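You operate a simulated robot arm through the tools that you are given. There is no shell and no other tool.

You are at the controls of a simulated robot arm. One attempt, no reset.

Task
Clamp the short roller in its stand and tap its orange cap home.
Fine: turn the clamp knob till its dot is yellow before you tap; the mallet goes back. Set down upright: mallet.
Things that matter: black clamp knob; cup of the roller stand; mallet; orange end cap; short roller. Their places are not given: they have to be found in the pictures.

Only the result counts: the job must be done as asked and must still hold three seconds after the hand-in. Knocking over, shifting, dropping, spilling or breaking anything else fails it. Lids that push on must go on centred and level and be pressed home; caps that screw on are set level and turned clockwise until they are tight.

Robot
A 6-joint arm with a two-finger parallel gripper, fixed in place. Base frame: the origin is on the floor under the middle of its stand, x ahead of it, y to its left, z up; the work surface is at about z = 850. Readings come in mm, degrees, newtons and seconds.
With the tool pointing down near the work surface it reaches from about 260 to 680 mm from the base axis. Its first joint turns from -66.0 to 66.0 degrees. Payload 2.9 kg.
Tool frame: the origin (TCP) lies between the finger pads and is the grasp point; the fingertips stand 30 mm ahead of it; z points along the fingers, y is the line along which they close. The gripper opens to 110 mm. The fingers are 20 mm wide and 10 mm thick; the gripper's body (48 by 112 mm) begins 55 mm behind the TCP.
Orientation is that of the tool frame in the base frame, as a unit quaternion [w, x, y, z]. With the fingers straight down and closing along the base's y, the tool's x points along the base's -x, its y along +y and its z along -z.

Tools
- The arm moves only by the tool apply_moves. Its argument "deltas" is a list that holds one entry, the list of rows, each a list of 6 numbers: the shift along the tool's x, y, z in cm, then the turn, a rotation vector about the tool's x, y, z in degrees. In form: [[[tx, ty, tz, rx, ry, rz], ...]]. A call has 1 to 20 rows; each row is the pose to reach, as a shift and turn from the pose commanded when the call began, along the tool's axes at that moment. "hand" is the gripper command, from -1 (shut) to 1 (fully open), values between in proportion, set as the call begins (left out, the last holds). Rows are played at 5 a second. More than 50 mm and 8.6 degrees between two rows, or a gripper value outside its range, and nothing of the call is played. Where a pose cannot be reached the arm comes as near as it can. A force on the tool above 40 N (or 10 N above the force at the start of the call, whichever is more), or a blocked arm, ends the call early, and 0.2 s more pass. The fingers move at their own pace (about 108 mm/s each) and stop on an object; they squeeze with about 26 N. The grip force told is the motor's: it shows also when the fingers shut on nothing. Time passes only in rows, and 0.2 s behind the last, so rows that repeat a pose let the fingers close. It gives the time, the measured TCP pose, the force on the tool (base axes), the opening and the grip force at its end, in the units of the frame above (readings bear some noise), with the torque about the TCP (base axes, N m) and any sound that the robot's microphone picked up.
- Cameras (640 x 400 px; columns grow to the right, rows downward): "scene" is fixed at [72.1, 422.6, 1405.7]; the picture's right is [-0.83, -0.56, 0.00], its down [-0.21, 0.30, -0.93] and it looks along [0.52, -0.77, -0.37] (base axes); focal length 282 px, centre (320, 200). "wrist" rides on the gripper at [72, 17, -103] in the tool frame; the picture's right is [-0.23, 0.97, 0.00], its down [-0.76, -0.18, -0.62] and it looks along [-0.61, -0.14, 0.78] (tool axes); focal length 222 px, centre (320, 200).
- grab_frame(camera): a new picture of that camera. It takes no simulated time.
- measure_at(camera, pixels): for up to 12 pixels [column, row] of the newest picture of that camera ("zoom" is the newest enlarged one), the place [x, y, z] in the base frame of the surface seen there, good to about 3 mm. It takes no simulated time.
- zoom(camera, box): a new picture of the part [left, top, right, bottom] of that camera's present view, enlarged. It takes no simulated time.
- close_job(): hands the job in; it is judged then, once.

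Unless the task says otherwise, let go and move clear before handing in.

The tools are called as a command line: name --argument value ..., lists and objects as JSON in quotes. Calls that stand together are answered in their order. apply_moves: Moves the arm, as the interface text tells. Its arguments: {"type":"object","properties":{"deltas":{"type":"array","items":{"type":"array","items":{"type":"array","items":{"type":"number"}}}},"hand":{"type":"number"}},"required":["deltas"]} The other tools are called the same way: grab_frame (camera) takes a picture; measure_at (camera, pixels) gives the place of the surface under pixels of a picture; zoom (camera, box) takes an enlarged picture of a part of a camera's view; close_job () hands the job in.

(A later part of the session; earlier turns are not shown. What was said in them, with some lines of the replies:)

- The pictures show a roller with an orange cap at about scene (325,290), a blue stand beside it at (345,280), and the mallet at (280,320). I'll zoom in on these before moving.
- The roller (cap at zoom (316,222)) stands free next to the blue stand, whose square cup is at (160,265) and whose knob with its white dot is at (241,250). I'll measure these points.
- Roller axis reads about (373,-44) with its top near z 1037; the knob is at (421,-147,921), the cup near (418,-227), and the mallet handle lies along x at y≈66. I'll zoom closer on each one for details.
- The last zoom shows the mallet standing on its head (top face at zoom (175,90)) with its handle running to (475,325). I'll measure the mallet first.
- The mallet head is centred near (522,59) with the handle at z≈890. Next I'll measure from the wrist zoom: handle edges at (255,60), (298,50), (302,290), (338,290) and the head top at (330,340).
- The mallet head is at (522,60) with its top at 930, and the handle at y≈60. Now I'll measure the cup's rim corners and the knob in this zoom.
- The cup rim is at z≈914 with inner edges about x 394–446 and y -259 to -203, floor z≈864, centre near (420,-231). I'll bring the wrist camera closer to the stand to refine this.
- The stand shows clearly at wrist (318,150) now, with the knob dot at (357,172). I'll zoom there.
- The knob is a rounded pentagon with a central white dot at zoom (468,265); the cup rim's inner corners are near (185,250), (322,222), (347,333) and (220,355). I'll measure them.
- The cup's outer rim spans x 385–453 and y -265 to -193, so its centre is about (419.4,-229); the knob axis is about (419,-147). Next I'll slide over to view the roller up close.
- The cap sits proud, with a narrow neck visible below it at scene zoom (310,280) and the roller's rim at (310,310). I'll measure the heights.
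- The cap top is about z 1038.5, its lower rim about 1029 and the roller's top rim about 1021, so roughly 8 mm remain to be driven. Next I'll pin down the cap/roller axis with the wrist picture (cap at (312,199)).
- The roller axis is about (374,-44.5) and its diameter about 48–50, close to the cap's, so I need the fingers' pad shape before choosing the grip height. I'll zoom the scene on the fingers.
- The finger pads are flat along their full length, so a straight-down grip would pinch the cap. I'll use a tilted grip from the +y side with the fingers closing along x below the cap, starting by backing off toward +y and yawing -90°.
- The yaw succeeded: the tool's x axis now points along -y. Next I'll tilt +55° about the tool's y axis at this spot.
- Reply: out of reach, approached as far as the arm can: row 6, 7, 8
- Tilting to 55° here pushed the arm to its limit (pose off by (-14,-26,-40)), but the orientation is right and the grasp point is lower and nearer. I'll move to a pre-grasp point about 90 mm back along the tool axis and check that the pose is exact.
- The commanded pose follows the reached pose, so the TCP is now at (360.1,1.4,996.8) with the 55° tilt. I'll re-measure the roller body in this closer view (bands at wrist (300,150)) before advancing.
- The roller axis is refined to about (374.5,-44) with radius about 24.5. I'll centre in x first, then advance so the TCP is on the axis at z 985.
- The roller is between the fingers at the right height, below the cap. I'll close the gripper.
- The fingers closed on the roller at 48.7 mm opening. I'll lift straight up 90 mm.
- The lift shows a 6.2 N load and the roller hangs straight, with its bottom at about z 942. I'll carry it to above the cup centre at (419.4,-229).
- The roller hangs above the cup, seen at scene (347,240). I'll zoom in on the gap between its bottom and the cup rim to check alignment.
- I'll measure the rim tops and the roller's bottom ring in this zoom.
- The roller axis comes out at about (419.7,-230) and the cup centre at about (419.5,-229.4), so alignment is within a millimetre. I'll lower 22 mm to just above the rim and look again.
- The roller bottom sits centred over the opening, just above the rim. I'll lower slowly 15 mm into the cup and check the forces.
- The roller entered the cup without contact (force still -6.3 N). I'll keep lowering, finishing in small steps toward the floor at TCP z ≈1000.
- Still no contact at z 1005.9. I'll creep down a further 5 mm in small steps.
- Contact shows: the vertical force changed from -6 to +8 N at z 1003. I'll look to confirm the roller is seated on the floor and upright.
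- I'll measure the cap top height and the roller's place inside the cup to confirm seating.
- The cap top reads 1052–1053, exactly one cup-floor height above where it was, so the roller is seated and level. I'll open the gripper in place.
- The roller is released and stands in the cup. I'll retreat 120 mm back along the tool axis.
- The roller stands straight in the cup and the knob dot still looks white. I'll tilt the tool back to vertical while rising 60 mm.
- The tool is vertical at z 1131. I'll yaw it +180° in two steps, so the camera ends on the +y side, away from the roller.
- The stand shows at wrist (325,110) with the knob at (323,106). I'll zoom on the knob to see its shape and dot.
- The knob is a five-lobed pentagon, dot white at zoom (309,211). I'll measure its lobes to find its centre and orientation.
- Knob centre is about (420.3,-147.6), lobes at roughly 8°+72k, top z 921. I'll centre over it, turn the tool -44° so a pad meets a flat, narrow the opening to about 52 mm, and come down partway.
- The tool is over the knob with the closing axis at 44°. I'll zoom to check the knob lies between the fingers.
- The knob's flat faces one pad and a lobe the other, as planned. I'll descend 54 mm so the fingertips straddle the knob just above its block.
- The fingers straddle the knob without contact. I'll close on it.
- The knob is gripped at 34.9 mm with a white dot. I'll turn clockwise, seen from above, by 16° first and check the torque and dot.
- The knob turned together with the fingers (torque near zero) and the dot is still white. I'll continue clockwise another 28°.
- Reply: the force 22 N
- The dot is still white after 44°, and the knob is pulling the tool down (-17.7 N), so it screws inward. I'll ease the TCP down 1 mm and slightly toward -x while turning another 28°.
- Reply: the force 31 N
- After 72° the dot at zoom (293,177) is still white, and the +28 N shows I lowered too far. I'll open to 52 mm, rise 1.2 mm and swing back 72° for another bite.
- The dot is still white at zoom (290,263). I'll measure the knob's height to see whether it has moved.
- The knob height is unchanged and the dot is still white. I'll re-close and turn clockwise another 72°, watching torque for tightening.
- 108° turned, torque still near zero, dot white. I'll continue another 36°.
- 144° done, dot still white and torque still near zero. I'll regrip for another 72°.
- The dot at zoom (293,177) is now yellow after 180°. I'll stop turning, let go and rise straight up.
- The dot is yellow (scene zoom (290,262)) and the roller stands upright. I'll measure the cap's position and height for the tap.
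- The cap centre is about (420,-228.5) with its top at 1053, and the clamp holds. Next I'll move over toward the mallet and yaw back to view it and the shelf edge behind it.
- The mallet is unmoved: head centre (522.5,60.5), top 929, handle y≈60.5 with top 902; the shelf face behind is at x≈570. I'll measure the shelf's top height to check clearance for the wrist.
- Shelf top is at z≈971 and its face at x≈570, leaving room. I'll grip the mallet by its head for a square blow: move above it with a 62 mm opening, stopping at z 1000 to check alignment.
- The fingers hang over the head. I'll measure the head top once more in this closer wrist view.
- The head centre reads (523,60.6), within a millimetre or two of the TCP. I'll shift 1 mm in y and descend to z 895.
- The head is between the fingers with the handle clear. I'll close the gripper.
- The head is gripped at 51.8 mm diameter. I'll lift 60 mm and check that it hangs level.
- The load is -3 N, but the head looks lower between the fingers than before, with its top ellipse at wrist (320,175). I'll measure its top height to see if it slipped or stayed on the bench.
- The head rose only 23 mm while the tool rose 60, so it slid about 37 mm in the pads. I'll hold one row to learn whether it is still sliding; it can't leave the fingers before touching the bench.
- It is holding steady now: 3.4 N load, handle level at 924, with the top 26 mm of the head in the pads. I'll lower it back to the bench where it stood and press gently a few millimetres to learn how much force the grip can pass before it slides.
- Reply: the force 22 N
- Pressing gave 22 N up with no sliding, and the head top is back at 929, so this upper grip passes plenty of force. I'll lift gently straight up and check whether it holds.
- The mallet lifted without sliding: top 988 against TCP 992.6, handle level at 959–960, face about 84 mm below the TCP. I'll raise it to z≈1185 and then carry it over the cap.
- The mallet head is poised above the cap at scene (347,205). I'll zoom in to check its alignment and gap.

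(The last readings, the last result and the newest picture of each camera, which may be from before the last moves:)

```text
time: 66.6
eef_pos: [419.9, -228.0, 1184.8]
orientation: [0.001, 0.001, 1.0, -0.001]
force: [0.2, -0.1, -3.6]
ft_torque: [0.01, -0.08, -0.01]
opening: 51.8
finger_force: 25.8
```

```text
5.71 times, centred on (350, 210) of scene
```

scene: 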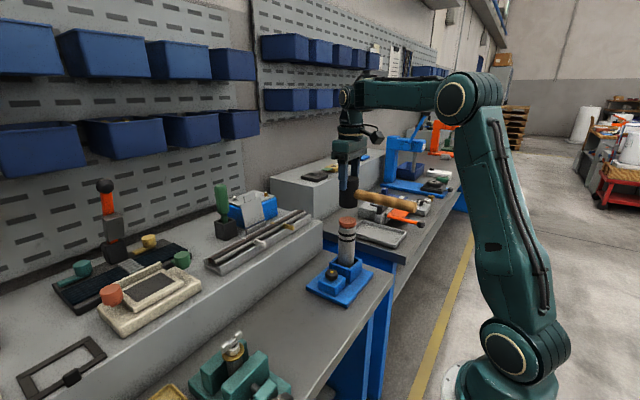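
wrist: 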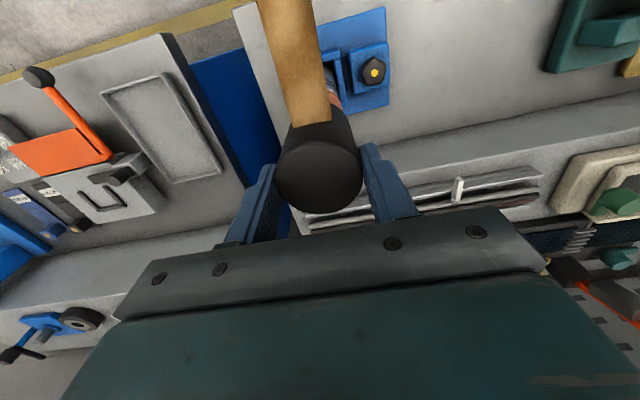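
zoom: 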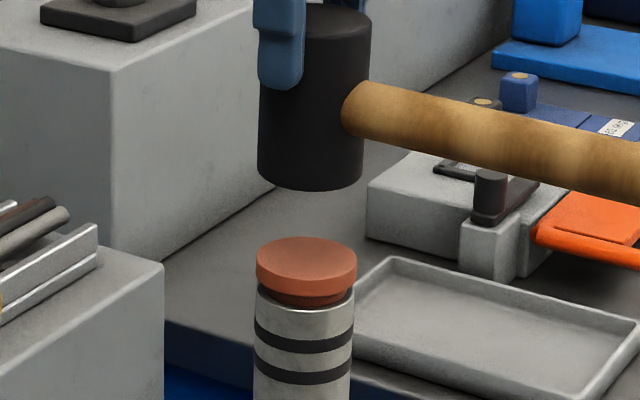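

In this view the head (centre column 311) and cap (306) line up allowing for perspective. I'll measure both fronts to check depth alignment.

measure_at --camera "zoom" --pixels '[[311, 175], [311, 150], [311, 120], [265, 150], [358, 165], [306, 272], [306, 258], [306, 242], [260, 262], [352, 262], [306, 325], [306, 299]]'

```text
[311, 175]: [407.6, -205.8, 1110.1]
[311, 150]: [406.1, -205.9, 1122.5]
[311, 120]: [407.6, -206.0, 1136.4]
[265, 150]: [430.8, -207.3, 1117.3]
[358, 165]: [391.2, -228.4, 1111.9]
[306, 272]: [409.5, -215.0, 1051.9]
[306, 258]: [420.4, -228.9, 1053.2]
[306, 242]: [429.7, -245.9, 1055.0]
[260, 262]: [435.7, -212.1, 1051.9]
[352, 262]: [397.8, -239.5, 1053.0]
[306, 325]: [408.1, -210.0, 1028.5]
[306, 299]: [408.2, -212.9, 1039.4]
```

Head centre is about (419.2,-228.7) and cap centre about (419.7,-230), so a 1 mm y shift is enough. I'll lower to leave about a 13 mm gap over the cap and look again.

apply_moves --deltas '[[[0, -0.05, 1, 0, 0, 0], [0, -0.1, 2, 0, 0, 0], [0, -0.1, 3, 0, 0, 0], [0, -0.1, 3.5, 0, 0, 0], [0, -0.1, 3.5, 0, 0, 0]]]'

zoom --camera "scene" --box '[325, 185, 375, 245]'

```text
time: 67.8
eef_pos: [419.9, -229.3, 1148.9]
orientation: [0.001, 0.001, 1.0, -0.001]
force: [1.1, 0.2, -3.2]
ft_torque: [-0.02, -0.03, 0.0]
opening: 51.6
finger_force: 25.6
```

```text
6.67 times, centred on (350, 215) of scene
```

zoom: 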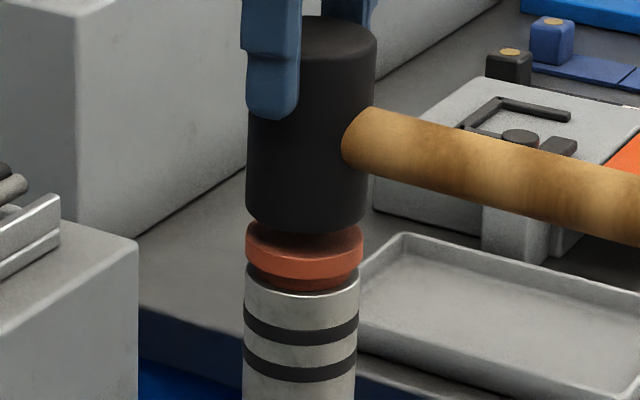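

The head sits squarely over the cap with a gap of about 12 mm. I'll give a first moderate tap and rebound, watching force and sound.

apply_moves --deltas '[[[0, 0, 0.5, 0, 0, 0], [0, 0, 1.7, 0, 0, 0], [0, 0, 0.5, 0, 0, 0], [0, 0, 0, 0, 0, 0]]]'

zoom --camera "scene" --box '[325, 185, 375, 245]'

```text
time: 68.8
eef_pos: [420.1, -228.8, 1148.8]
orientation: [0.0, 0.002, 1.0, -0.001]
force: [-0.6, 0.3, -3.5]
ft_torque: [-0.02, -0.07, -0.01]
opening: 51.6
finger_force: 25.7
```

```text
6.67 times, centred on (350, 215) of scene
```

zoom: 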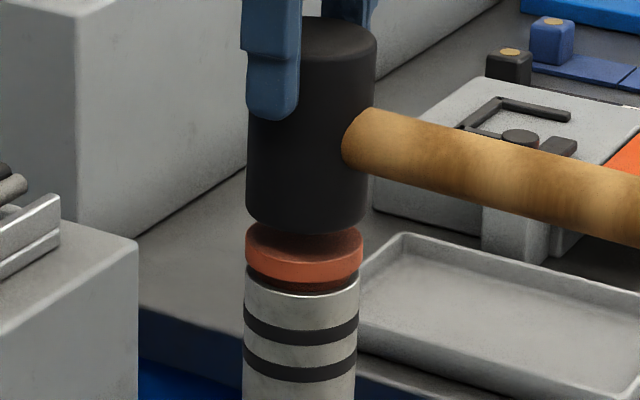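

The cap seems a bit lower; its lower rim is nearer the roller rim. I'll measure it.

measure_at --camera "zoom" --pixels '[[305, 258], [305, 270], [305, 281], [305, 290], [305, 300], [260, 250], [355, 250], [305, 220], [305, 228]]'

zoom --camera "scene" --box '[333, 212, 363, 236]'

```text
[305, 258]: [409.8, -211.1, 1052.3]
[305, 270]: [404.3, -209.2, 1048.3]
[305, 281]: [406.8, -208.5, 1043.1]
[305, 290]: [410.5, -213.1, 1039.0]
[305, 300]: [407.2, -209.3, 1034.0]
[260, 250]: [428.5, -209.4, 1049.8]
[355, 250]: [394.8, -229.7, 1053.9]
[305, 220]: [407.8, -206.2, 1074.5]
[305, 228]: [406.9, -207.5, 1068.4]
```

```text
16.00 times, centred on (348, 224) of scene
```

zoom: 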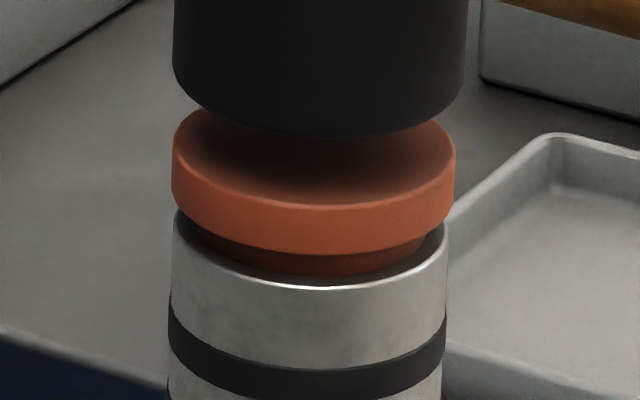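

The cap moved down a little (gap now about 5 mm by the zoom). I'll raise slightly and tap again with more speed and follow-through.

apply_moves --deltas '[[[0, 0, -0.8, 0, 0, 0], [0, 0, -1.5, 0, 0, 0], [0, 0, -1.5, 0, 0, 0], [0, 0, 0.3, 0, 0, 0], [0, 0, 2.0, 0, 0, 0], [0, 0, 0.6, 0, 0, 0], [0, 0, -0.4, 0, 0, 0]]]'

zoom --camera "scene" --box '[325, 185, 375, 245]'

zoom --camera "scene" --box '[333, 212, 363, 236]'

```text
time: 70.4
eef_pos: [420.6, -229.5, 1153.3]
orientation: [0.0, 0.001, 1.0, -0.001]
force: [0.1, 1.3, -3.1]
ft_torque: [-0.03, -0.07, 0.01]
opening: 51.4
finger_force: 26.5
```

```text
6.67 times, centred on (350, 215) of scene
```

zoom: 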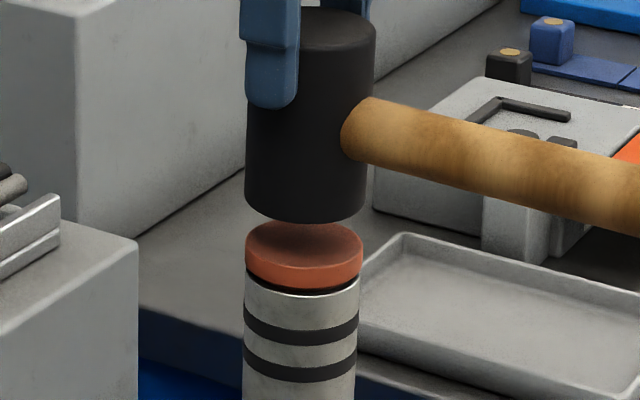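

```text
16.00 times, centred on (348, 224) of scene
```

zoom: 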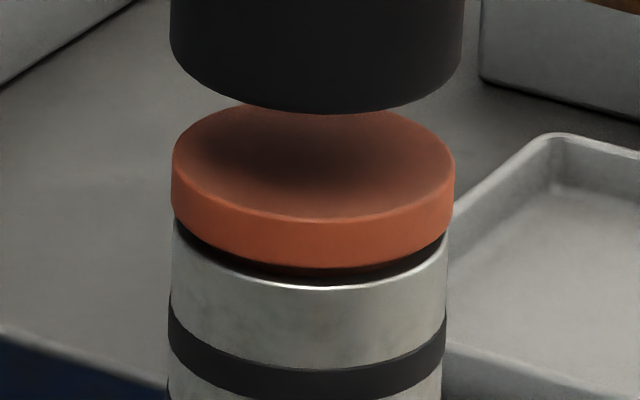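

The cap went down again; the remaining gap is about 3 mm at zoom (310,275). I'll give another tap of the same kind, reaching a little lower.

apply_moves --deltas '[[[0, 0, -0.6, 0, 0, 0], [0, 0, -1.0, 0, 0, 0], [0, 0, -1.0, 0, 0, 0], [0, 0, 0.8, 0, 0, 0], [0, 0, 2.6, 0, 0, 0], [0, 0, 1.2, 0, 0, 0], [0, 0, 0, 0, 0, 0]]]'

zoom --camera "scene" --box '[325, 185, 375, 245]'

zoom --camera "scene" --box '[333, 212, 363, 236]'

```text
time: 72.0
eef_pos: [418.5, -229.2, 1153.6]
orientation: [0.001, 0.001, 1.0, -0.001]
force: [-0.8, -0.1, -3.1]
ft_torque: [0.0, -0.06, 0.01]
opening: 51.6
finger_force: 25.9
```

```text
6.67 times, centred on (350, 215) of scene
```

zoom: 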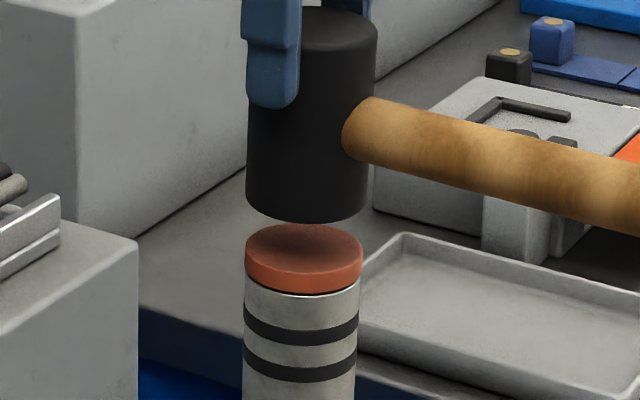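

```text
16.00 times, centred on (348, 224) of scene
```

zoom: 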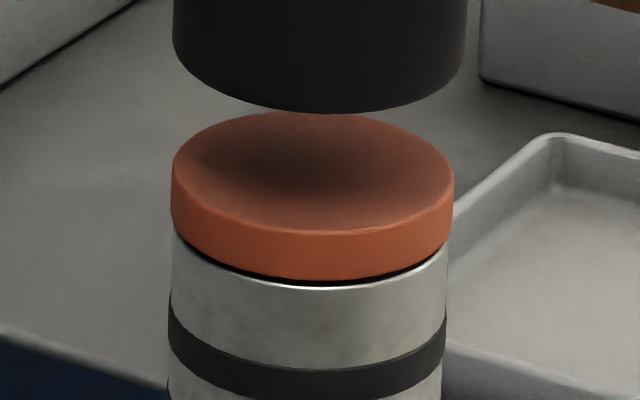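

Only a thin dark line, roughly 1–1.5 mm, remains between cap and rim at zoom (320,282). I'll tap again.

apply_moves --deltas '[[[0, 0, -0.6, 0, 0, 0], [0, 0, -1.0, 0, 0, 0], [0, 0, -1.0, 0, 0, 0], [0, 0, 0.9, 0, 0, 0], [0, 0, 2.8, 0, 0, 0], [0, 0, 1.2, 0, 0, 0], [0, 0, 0, 0, 0, 0]]]'

zoom --camera "scene" --box '[325, 185, 375, 245]'

zoom --camera "scene" --box '[333, 212, 363, 236]'

```text
time: 73.6
eef_pos: [420.0, -229.0, 1152.4]
orientation: [0.001, 0.001, 1.0, -0.001]
force: [0.4, 0.1, -4.0]
ft_torque: [-0.02, -0.09, -0.03]
opening: 51.6
finger_force: 26.2
```

```text
6.67 times, centred on (350, 215) of scene
```

zoom: 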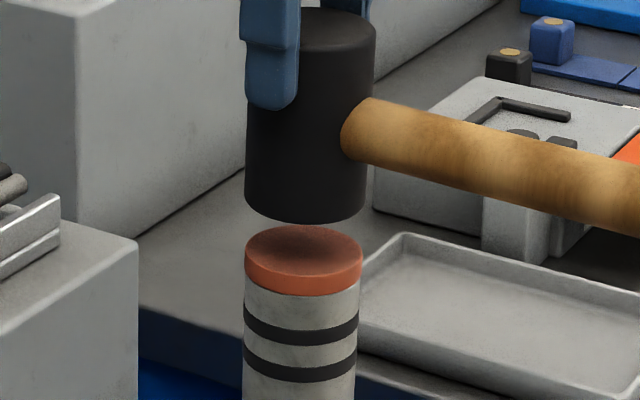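

```text
16.00 times, centred on (348, 224) of scene
```

zoom: 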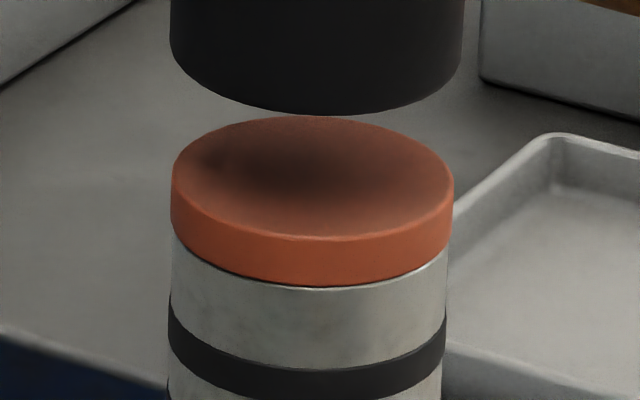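

The dark gap has closed: cap edge and roller rim meet at zoom (310,287). I'll give one confirming tap to see whether it moves any further.

apply_moves --deltas '[[[0, 0, -0.6, 0, 0, 0], [0, 0, -1.0, 0, 0, 0], [0, 0, -1.0, 0, 0, 0], [0, 0, 0.9, 0, 0, 0], [0, 0, 2.8, 0, 0, 0], [0, 0, 1.2, 0, 0, 0], [0, 0, -0.5, 0, 0, 0]]]'

zoom --camera "scene" --box '[333, 212, 363, 236]'

zoom --camera "scene" --box '[315, 160, 405, 300]'

```text
time: 75.2
eef_pos: [420.6, -227.8, 1158.1]
orientation: [0.0, 0.001, 1.0, -0.001]
force: [0.7, 0.7, -4.1]
ft_torque: [-0.01, -0.03, -0.01]
opening: 51.4
finger_force: 26.0
```

```text
16.00 times, centred on (348, 224) of scene
```

zoom: 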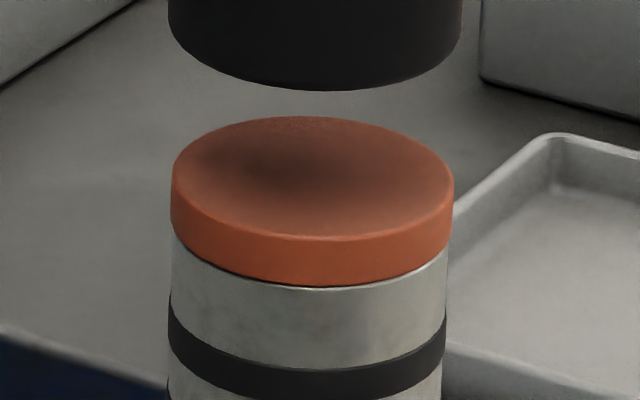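

```text
2.86 times, centred on (360, 230) of scene
```

zoom: 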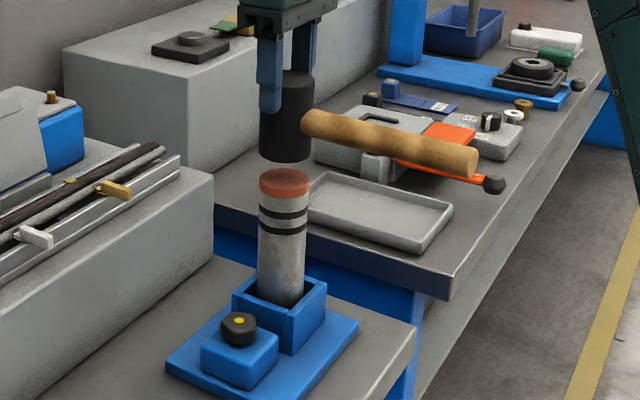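

The last tap changed nothing, so the cap is home and level, and the knob dot is still yellow at zoom (239,321). I'll raise the mallet and carry it back above its place.

apply_moves --deltas '[[[0, 0, -0.8, 0, 0, 0], [0, 0, -2.0, 0, 0, 0], [0, 0, -2.8, 0, 0, 0], [0, 0, -2.8, 0, 0, 0]]]'

apply_moves --deltas '[[[-0.2, 0.6, 0, 0, 0, 0], [-0.8, 2.2, 0, 0, 0, 0], [-1.7, 4.7, 0, 0, 0, 0], [-2.8, 7.8, 0, 0, 0, 0], [-3.9, 10.9, 0, 0, 0, 0], [-5.0, 14.0, 0, 0, 0, 0], [-6.1, 17.1, 0, 0, 0, 0], [-7.2, 20.2, 0, 0, 0, 0], [-8.3, 23.3, 0, 0, 0, 0], [-9.3, 26.1, 0, 0, 0, 0], [-10.0, 28.0, 0, 0, 0, 0], [-10.3, 29.0, 0, 0, 0, 0], [-10.3, 29.0, 0, 0, 0, 0]]]'

grab_frame --camera "wrist"

grab_frame --camera "scene"

```text
time: 76.2
eef_pos: [421.2, -227.8, 1186.7]
orientation: [0.001, 0.001, 1.0, 0.0]
force: [0.1, 0.3, -3.0]
ft_torque: [0.0, -0.06, 0.01]
opening: 51.5
finger_force: 26.3
```

```text
time: 79.0
eef_pos: [523.5, 60.6, 1185.9]
orientation: [0.001, 0.001, 1.0, 0.0]
force: [-0.6, 1.0, -3.6]
ft_torque: [0.02, -0.03, 0.02]
opening: 51.8
finger_force: 26.0
```

```text
taken
```

wrist: 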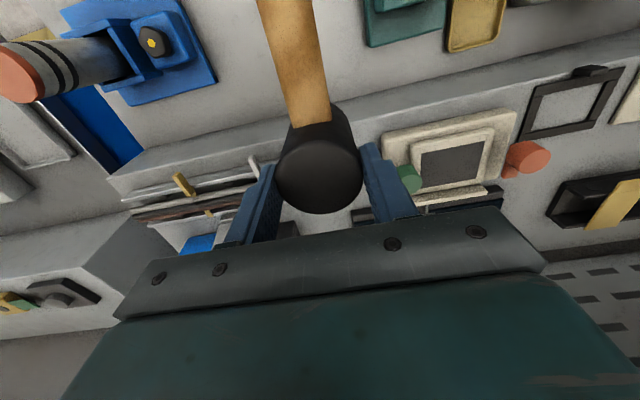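

```text
taken
```

scene: 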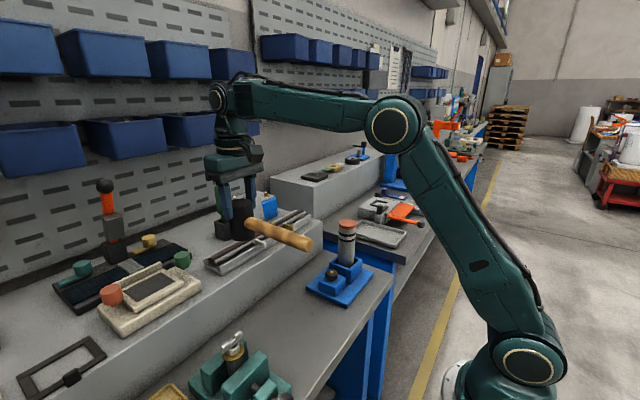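

The mallet is back above its place, held as before. I'll descend to about 10 mm above the bench.

apply_moves --deltas '[[[0, 0, 1, 0, 0, 0], [0, 0, 3, 0, 0, 0], [0, 0, 6, 0, 0, 0], [0, 0, 9, 0, 0, 0], [0, 0, 12, 0, 0, 0], [0, 0, 15, 0, 0, 0], [0, 0, 18, 0, 0, 0], [0, 0, 20.5, 0, 0, 0], [0, 0, 22.5, 0, 0, 0], [0, 0, 23.6, 0, 0, 0], [0, 0, 24.0, 0, 0, 0], [0, 0, 24.0, 0, 0, 0]]]'

grab_frame --camera "wrist"

measure_at --camera "wrist" --pixels '[[320, 175], [320, 195], [300, 100], [285, 30], [275, 5], [280, 175], [360, 175]]'

zoom --camera "scene" --box '[200, 220, 330, 350]'

```text
time: 81.6
eef_pos: [523.4, 60.2, 945.7]
orientation: [0.0, 0.001, 1.0, -0.001]
force: [0.1, -0.2, -3.4]
ft_torque: [0.0, -0.04, -0.01]
opening: 51.6
finger_force: 26.0
```

```text
taken
```

wrist: 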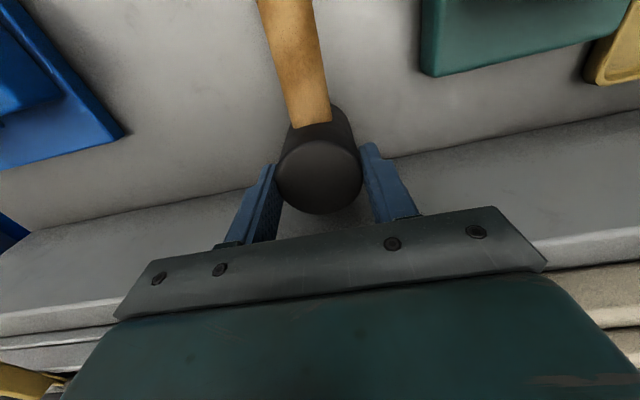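

```text
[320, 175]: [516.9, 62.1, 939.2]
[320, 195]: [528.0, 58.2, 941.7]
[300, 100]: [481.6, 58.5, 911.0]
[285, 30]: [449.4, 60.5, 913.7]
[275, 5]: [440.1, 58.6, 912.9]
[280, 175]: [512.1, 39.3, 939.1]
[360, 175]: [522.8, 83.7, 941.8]
```

```text
3.08 times, centred on (265, 285) of scene
```

zoom: 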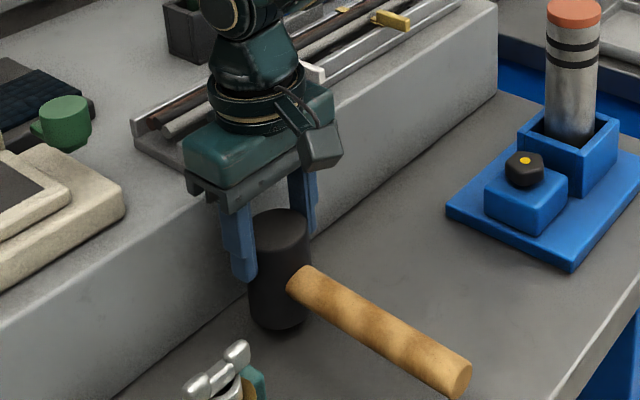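

The head top reads about 940, level, so about 11 mm remain. I'll creep down until the bench takes the load.

apply_moves --deltas '[[[0, 0, 0.4, 0, 0, 0], [0, 0, 0.7, 0, 0, 0], [0, 0, 0.9, 0, 0, 0], [0, 0, 1.0, 0, 0, 0], [0, 0, 1.05, 0, 0, 0]]]'

```text
time: 82.8
eef_pos: [524.3, 60.1, 935.4]
orientation: [0.001, 0.001, 1.0, 0.0]
force: [0.1, -0.1, -3.2]
ft_torque: [0.03, -0.03, -0.01]
opening: 51.7
finger_force: 25.9
```

No contact yet (-3.2 N). I'll creep down in half-millimetre steps.

apply_moves --deltas '[[[0, 0, 0.05, 0, 0, 0], [0, 0, 0.1, 0, 0, 0], [0, 0, 0.14, 0, 0, 0]]]'

```text
time: 83.6
eef_pos: [522.8, 60.5, 933.7]
orientation: [0.0, 0.001, 1.0, -0.001]
force: [-0.8, -0.8, -1.0]
ft_torque: [-0.06, -0.01, 0.07]
opening: 51.8
finger_force: 26.0
```

The load drops to -1.0 N, so the face is touching. I'll go 0.5 mm more, then open gently.

apply_moves --deltas '[[[0, 0, 0.04, 0, 0, 0], [0, 0, 0.06, 0, 0, 0]]]'

apply_moves --deltas '[[[0, 0, 0, 0, 0, 0], [0, 0, 0, 0, 0, 0], [0, 0, 0, 0, 0, 0]]]' --hand 0.127

grab_frame --camera "wrist"

zoom --camera "scene" --box '[200, 220, 330, 350]'

```text
time: 84.2
eef_pos: [523.3, 61.4, 934.5]
orientation: [0.001, 0.001, 1.0, -0.002]
force: [-0.7, 0.6, 2.8]
ft_torque: [0.08, 0.11, 0.0]
opening: 51.6
finger_force: 25.9
```

```text
time: 85.0
eef_pos: [522.9, 61.3, 932.1]
orientation: [0.001, 0.001, 1.0, -0.001]
force: [0.3, 0.6, 0.2]
ft_torque: [-0.03, -0.02, 0.01]
opening: 62.0
finger_force: 0.1
```

```text
taken
```

wrist: 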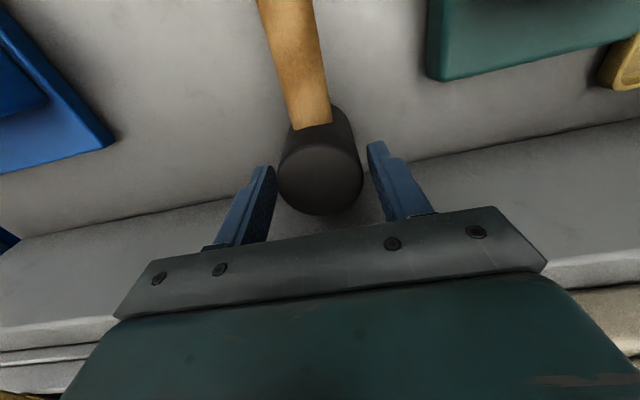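

```text
3.08 times, centred on (265, 285) of scene
```

zoom: 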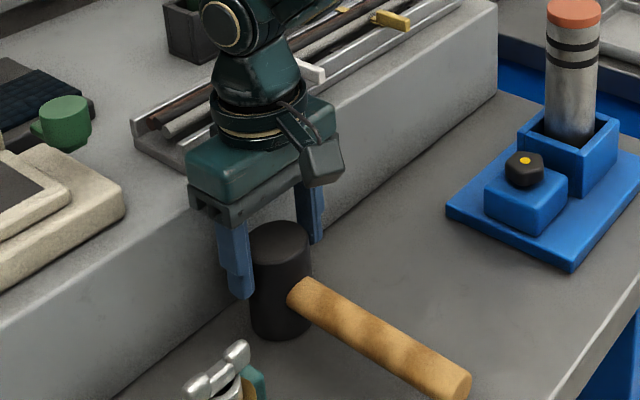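

The mallet stands upright on its head with the fingers open on both sides. I'll rise straight up and clear, then check everything.

apply_moves --deltas '[[[0, 0, -1.0, 0, 0, 0], [0, 0, -3.0, 0, 0, 0], [0, 0, -6.5, 0, 0, 0], [0, 0, -10.5, 0, 0, 0], [0, 0, -14.5, 0, 0, 0], [0, 0, -18.5, 0, 0, 0], [3, -1, -21, 0, 0, 0], [7, -3, -22, 0, 0, 0], [11, -5, -23, 0, 0, 0], [15, -6, -23, 0, 0, 0]]]'

grab_frame --camera "wrist"

grab_frame --camera "scene"

zoom --camera "scene" --box '[225, 205, 395, 355]'

```text
time: 87.2
eef_pos: [372.7, 2.8, 1162.3]
orientation: [0.001, 0.001, 1.0, -0.001]
force: [0.3, 0.4, -0.8]
ft_torque: [0.0, -0.01, 0.0]
opening: 62.0
finger_force: 0.0
```

```text
taken
```

wrist: 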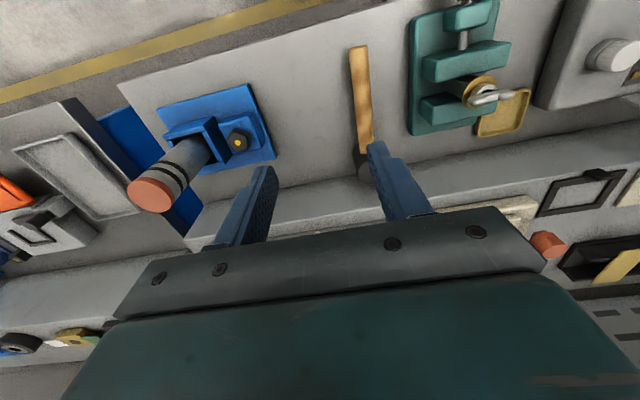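

```text
taken
```

scene: 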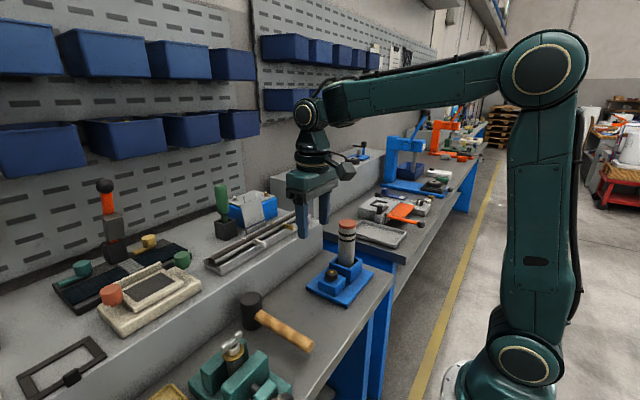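

```text
2.67 times, centred on (310, 280) of scene
```

zoom: 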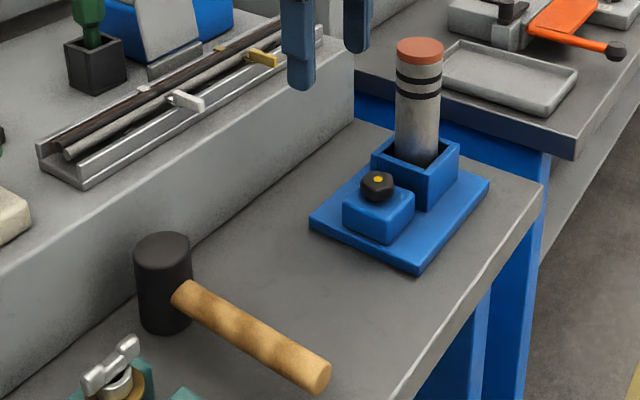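

The mallet stands upright in its place, the dot is yellow, and the cap is flush. I'll measure the mallet, stand and cap once more before handing in.

measure_at --camera "zoom" --pixels '[[163, 248], [325, 375], [378, 180], [420, 50], [402, 50], [438, 55], [419, 44], [419, 60]]'

zoom --camera "scene" --box '[333, 212, 363, 236]'

zoom --camera "wrist" --box '[110, 80, 290, 220]'

```text
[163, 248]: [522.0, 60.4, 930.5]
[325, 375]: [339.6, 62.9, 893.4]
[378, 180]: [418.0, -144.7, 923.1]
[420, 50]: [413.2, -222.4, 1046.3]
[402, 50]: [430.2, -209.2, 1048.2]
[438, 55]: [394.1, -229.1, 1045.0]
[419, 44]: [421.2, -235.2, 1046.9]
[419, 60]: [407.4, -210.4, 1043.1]
```

```text
16.00 times, centred on (348, 224) of scene
```

zoom: 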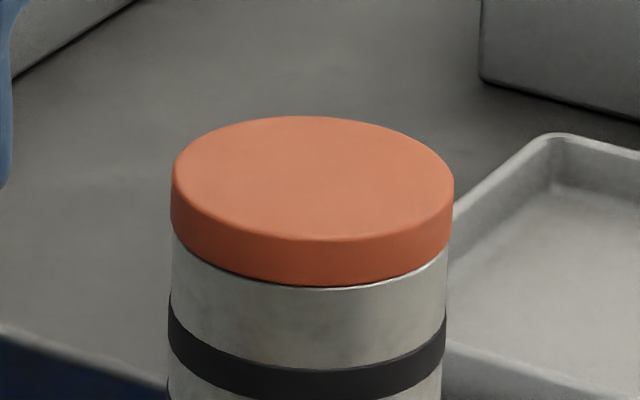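

```text
2.86 times, centred on (200, 150) of wrist
```

zoom: 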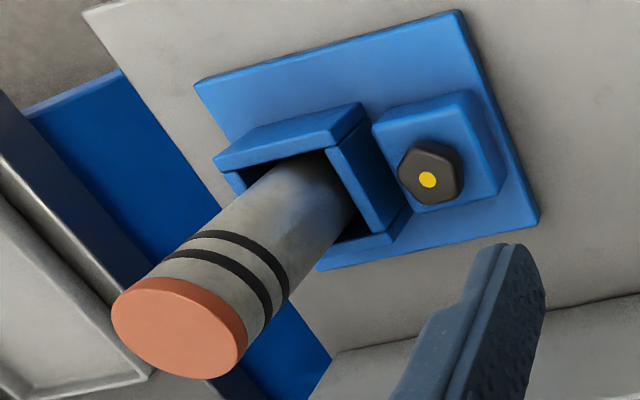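

Everything checks out. The cap sits flush on the roller (top about 1046), the knob dot is yellow, and the mallet head is back at (522,60) with its top at 930. The arm is clear, so I'm handing in.

close_job

```text
The job is handed in.
```

The short roller is clamped in its stand, its orange cap is tapped home, and the job is handed in. I haven't been told how it was judged.

- **Roller:** it stands upright on the floor of the cup.
- **Clamp knob:** I turned it clockwise about 180° until the dot went yellow, before any tapping. The dot was still yellow in the last picture.
- **Cap:** it took four taps to close the gap (about 8 mm). A fifth tap moved it no further, and it looks level and flush with the rim.
- **Mallet:** it is back standing upright on its head, within about 1 mm of where it started. On the first lift it slid about 37 mm down between the fingers. I set it back on the bench and lifted it again by the top of the head, and it then held for the tapping and the carry.

The arm was clear at hand-in, and I saw nothing else knocked or moved.
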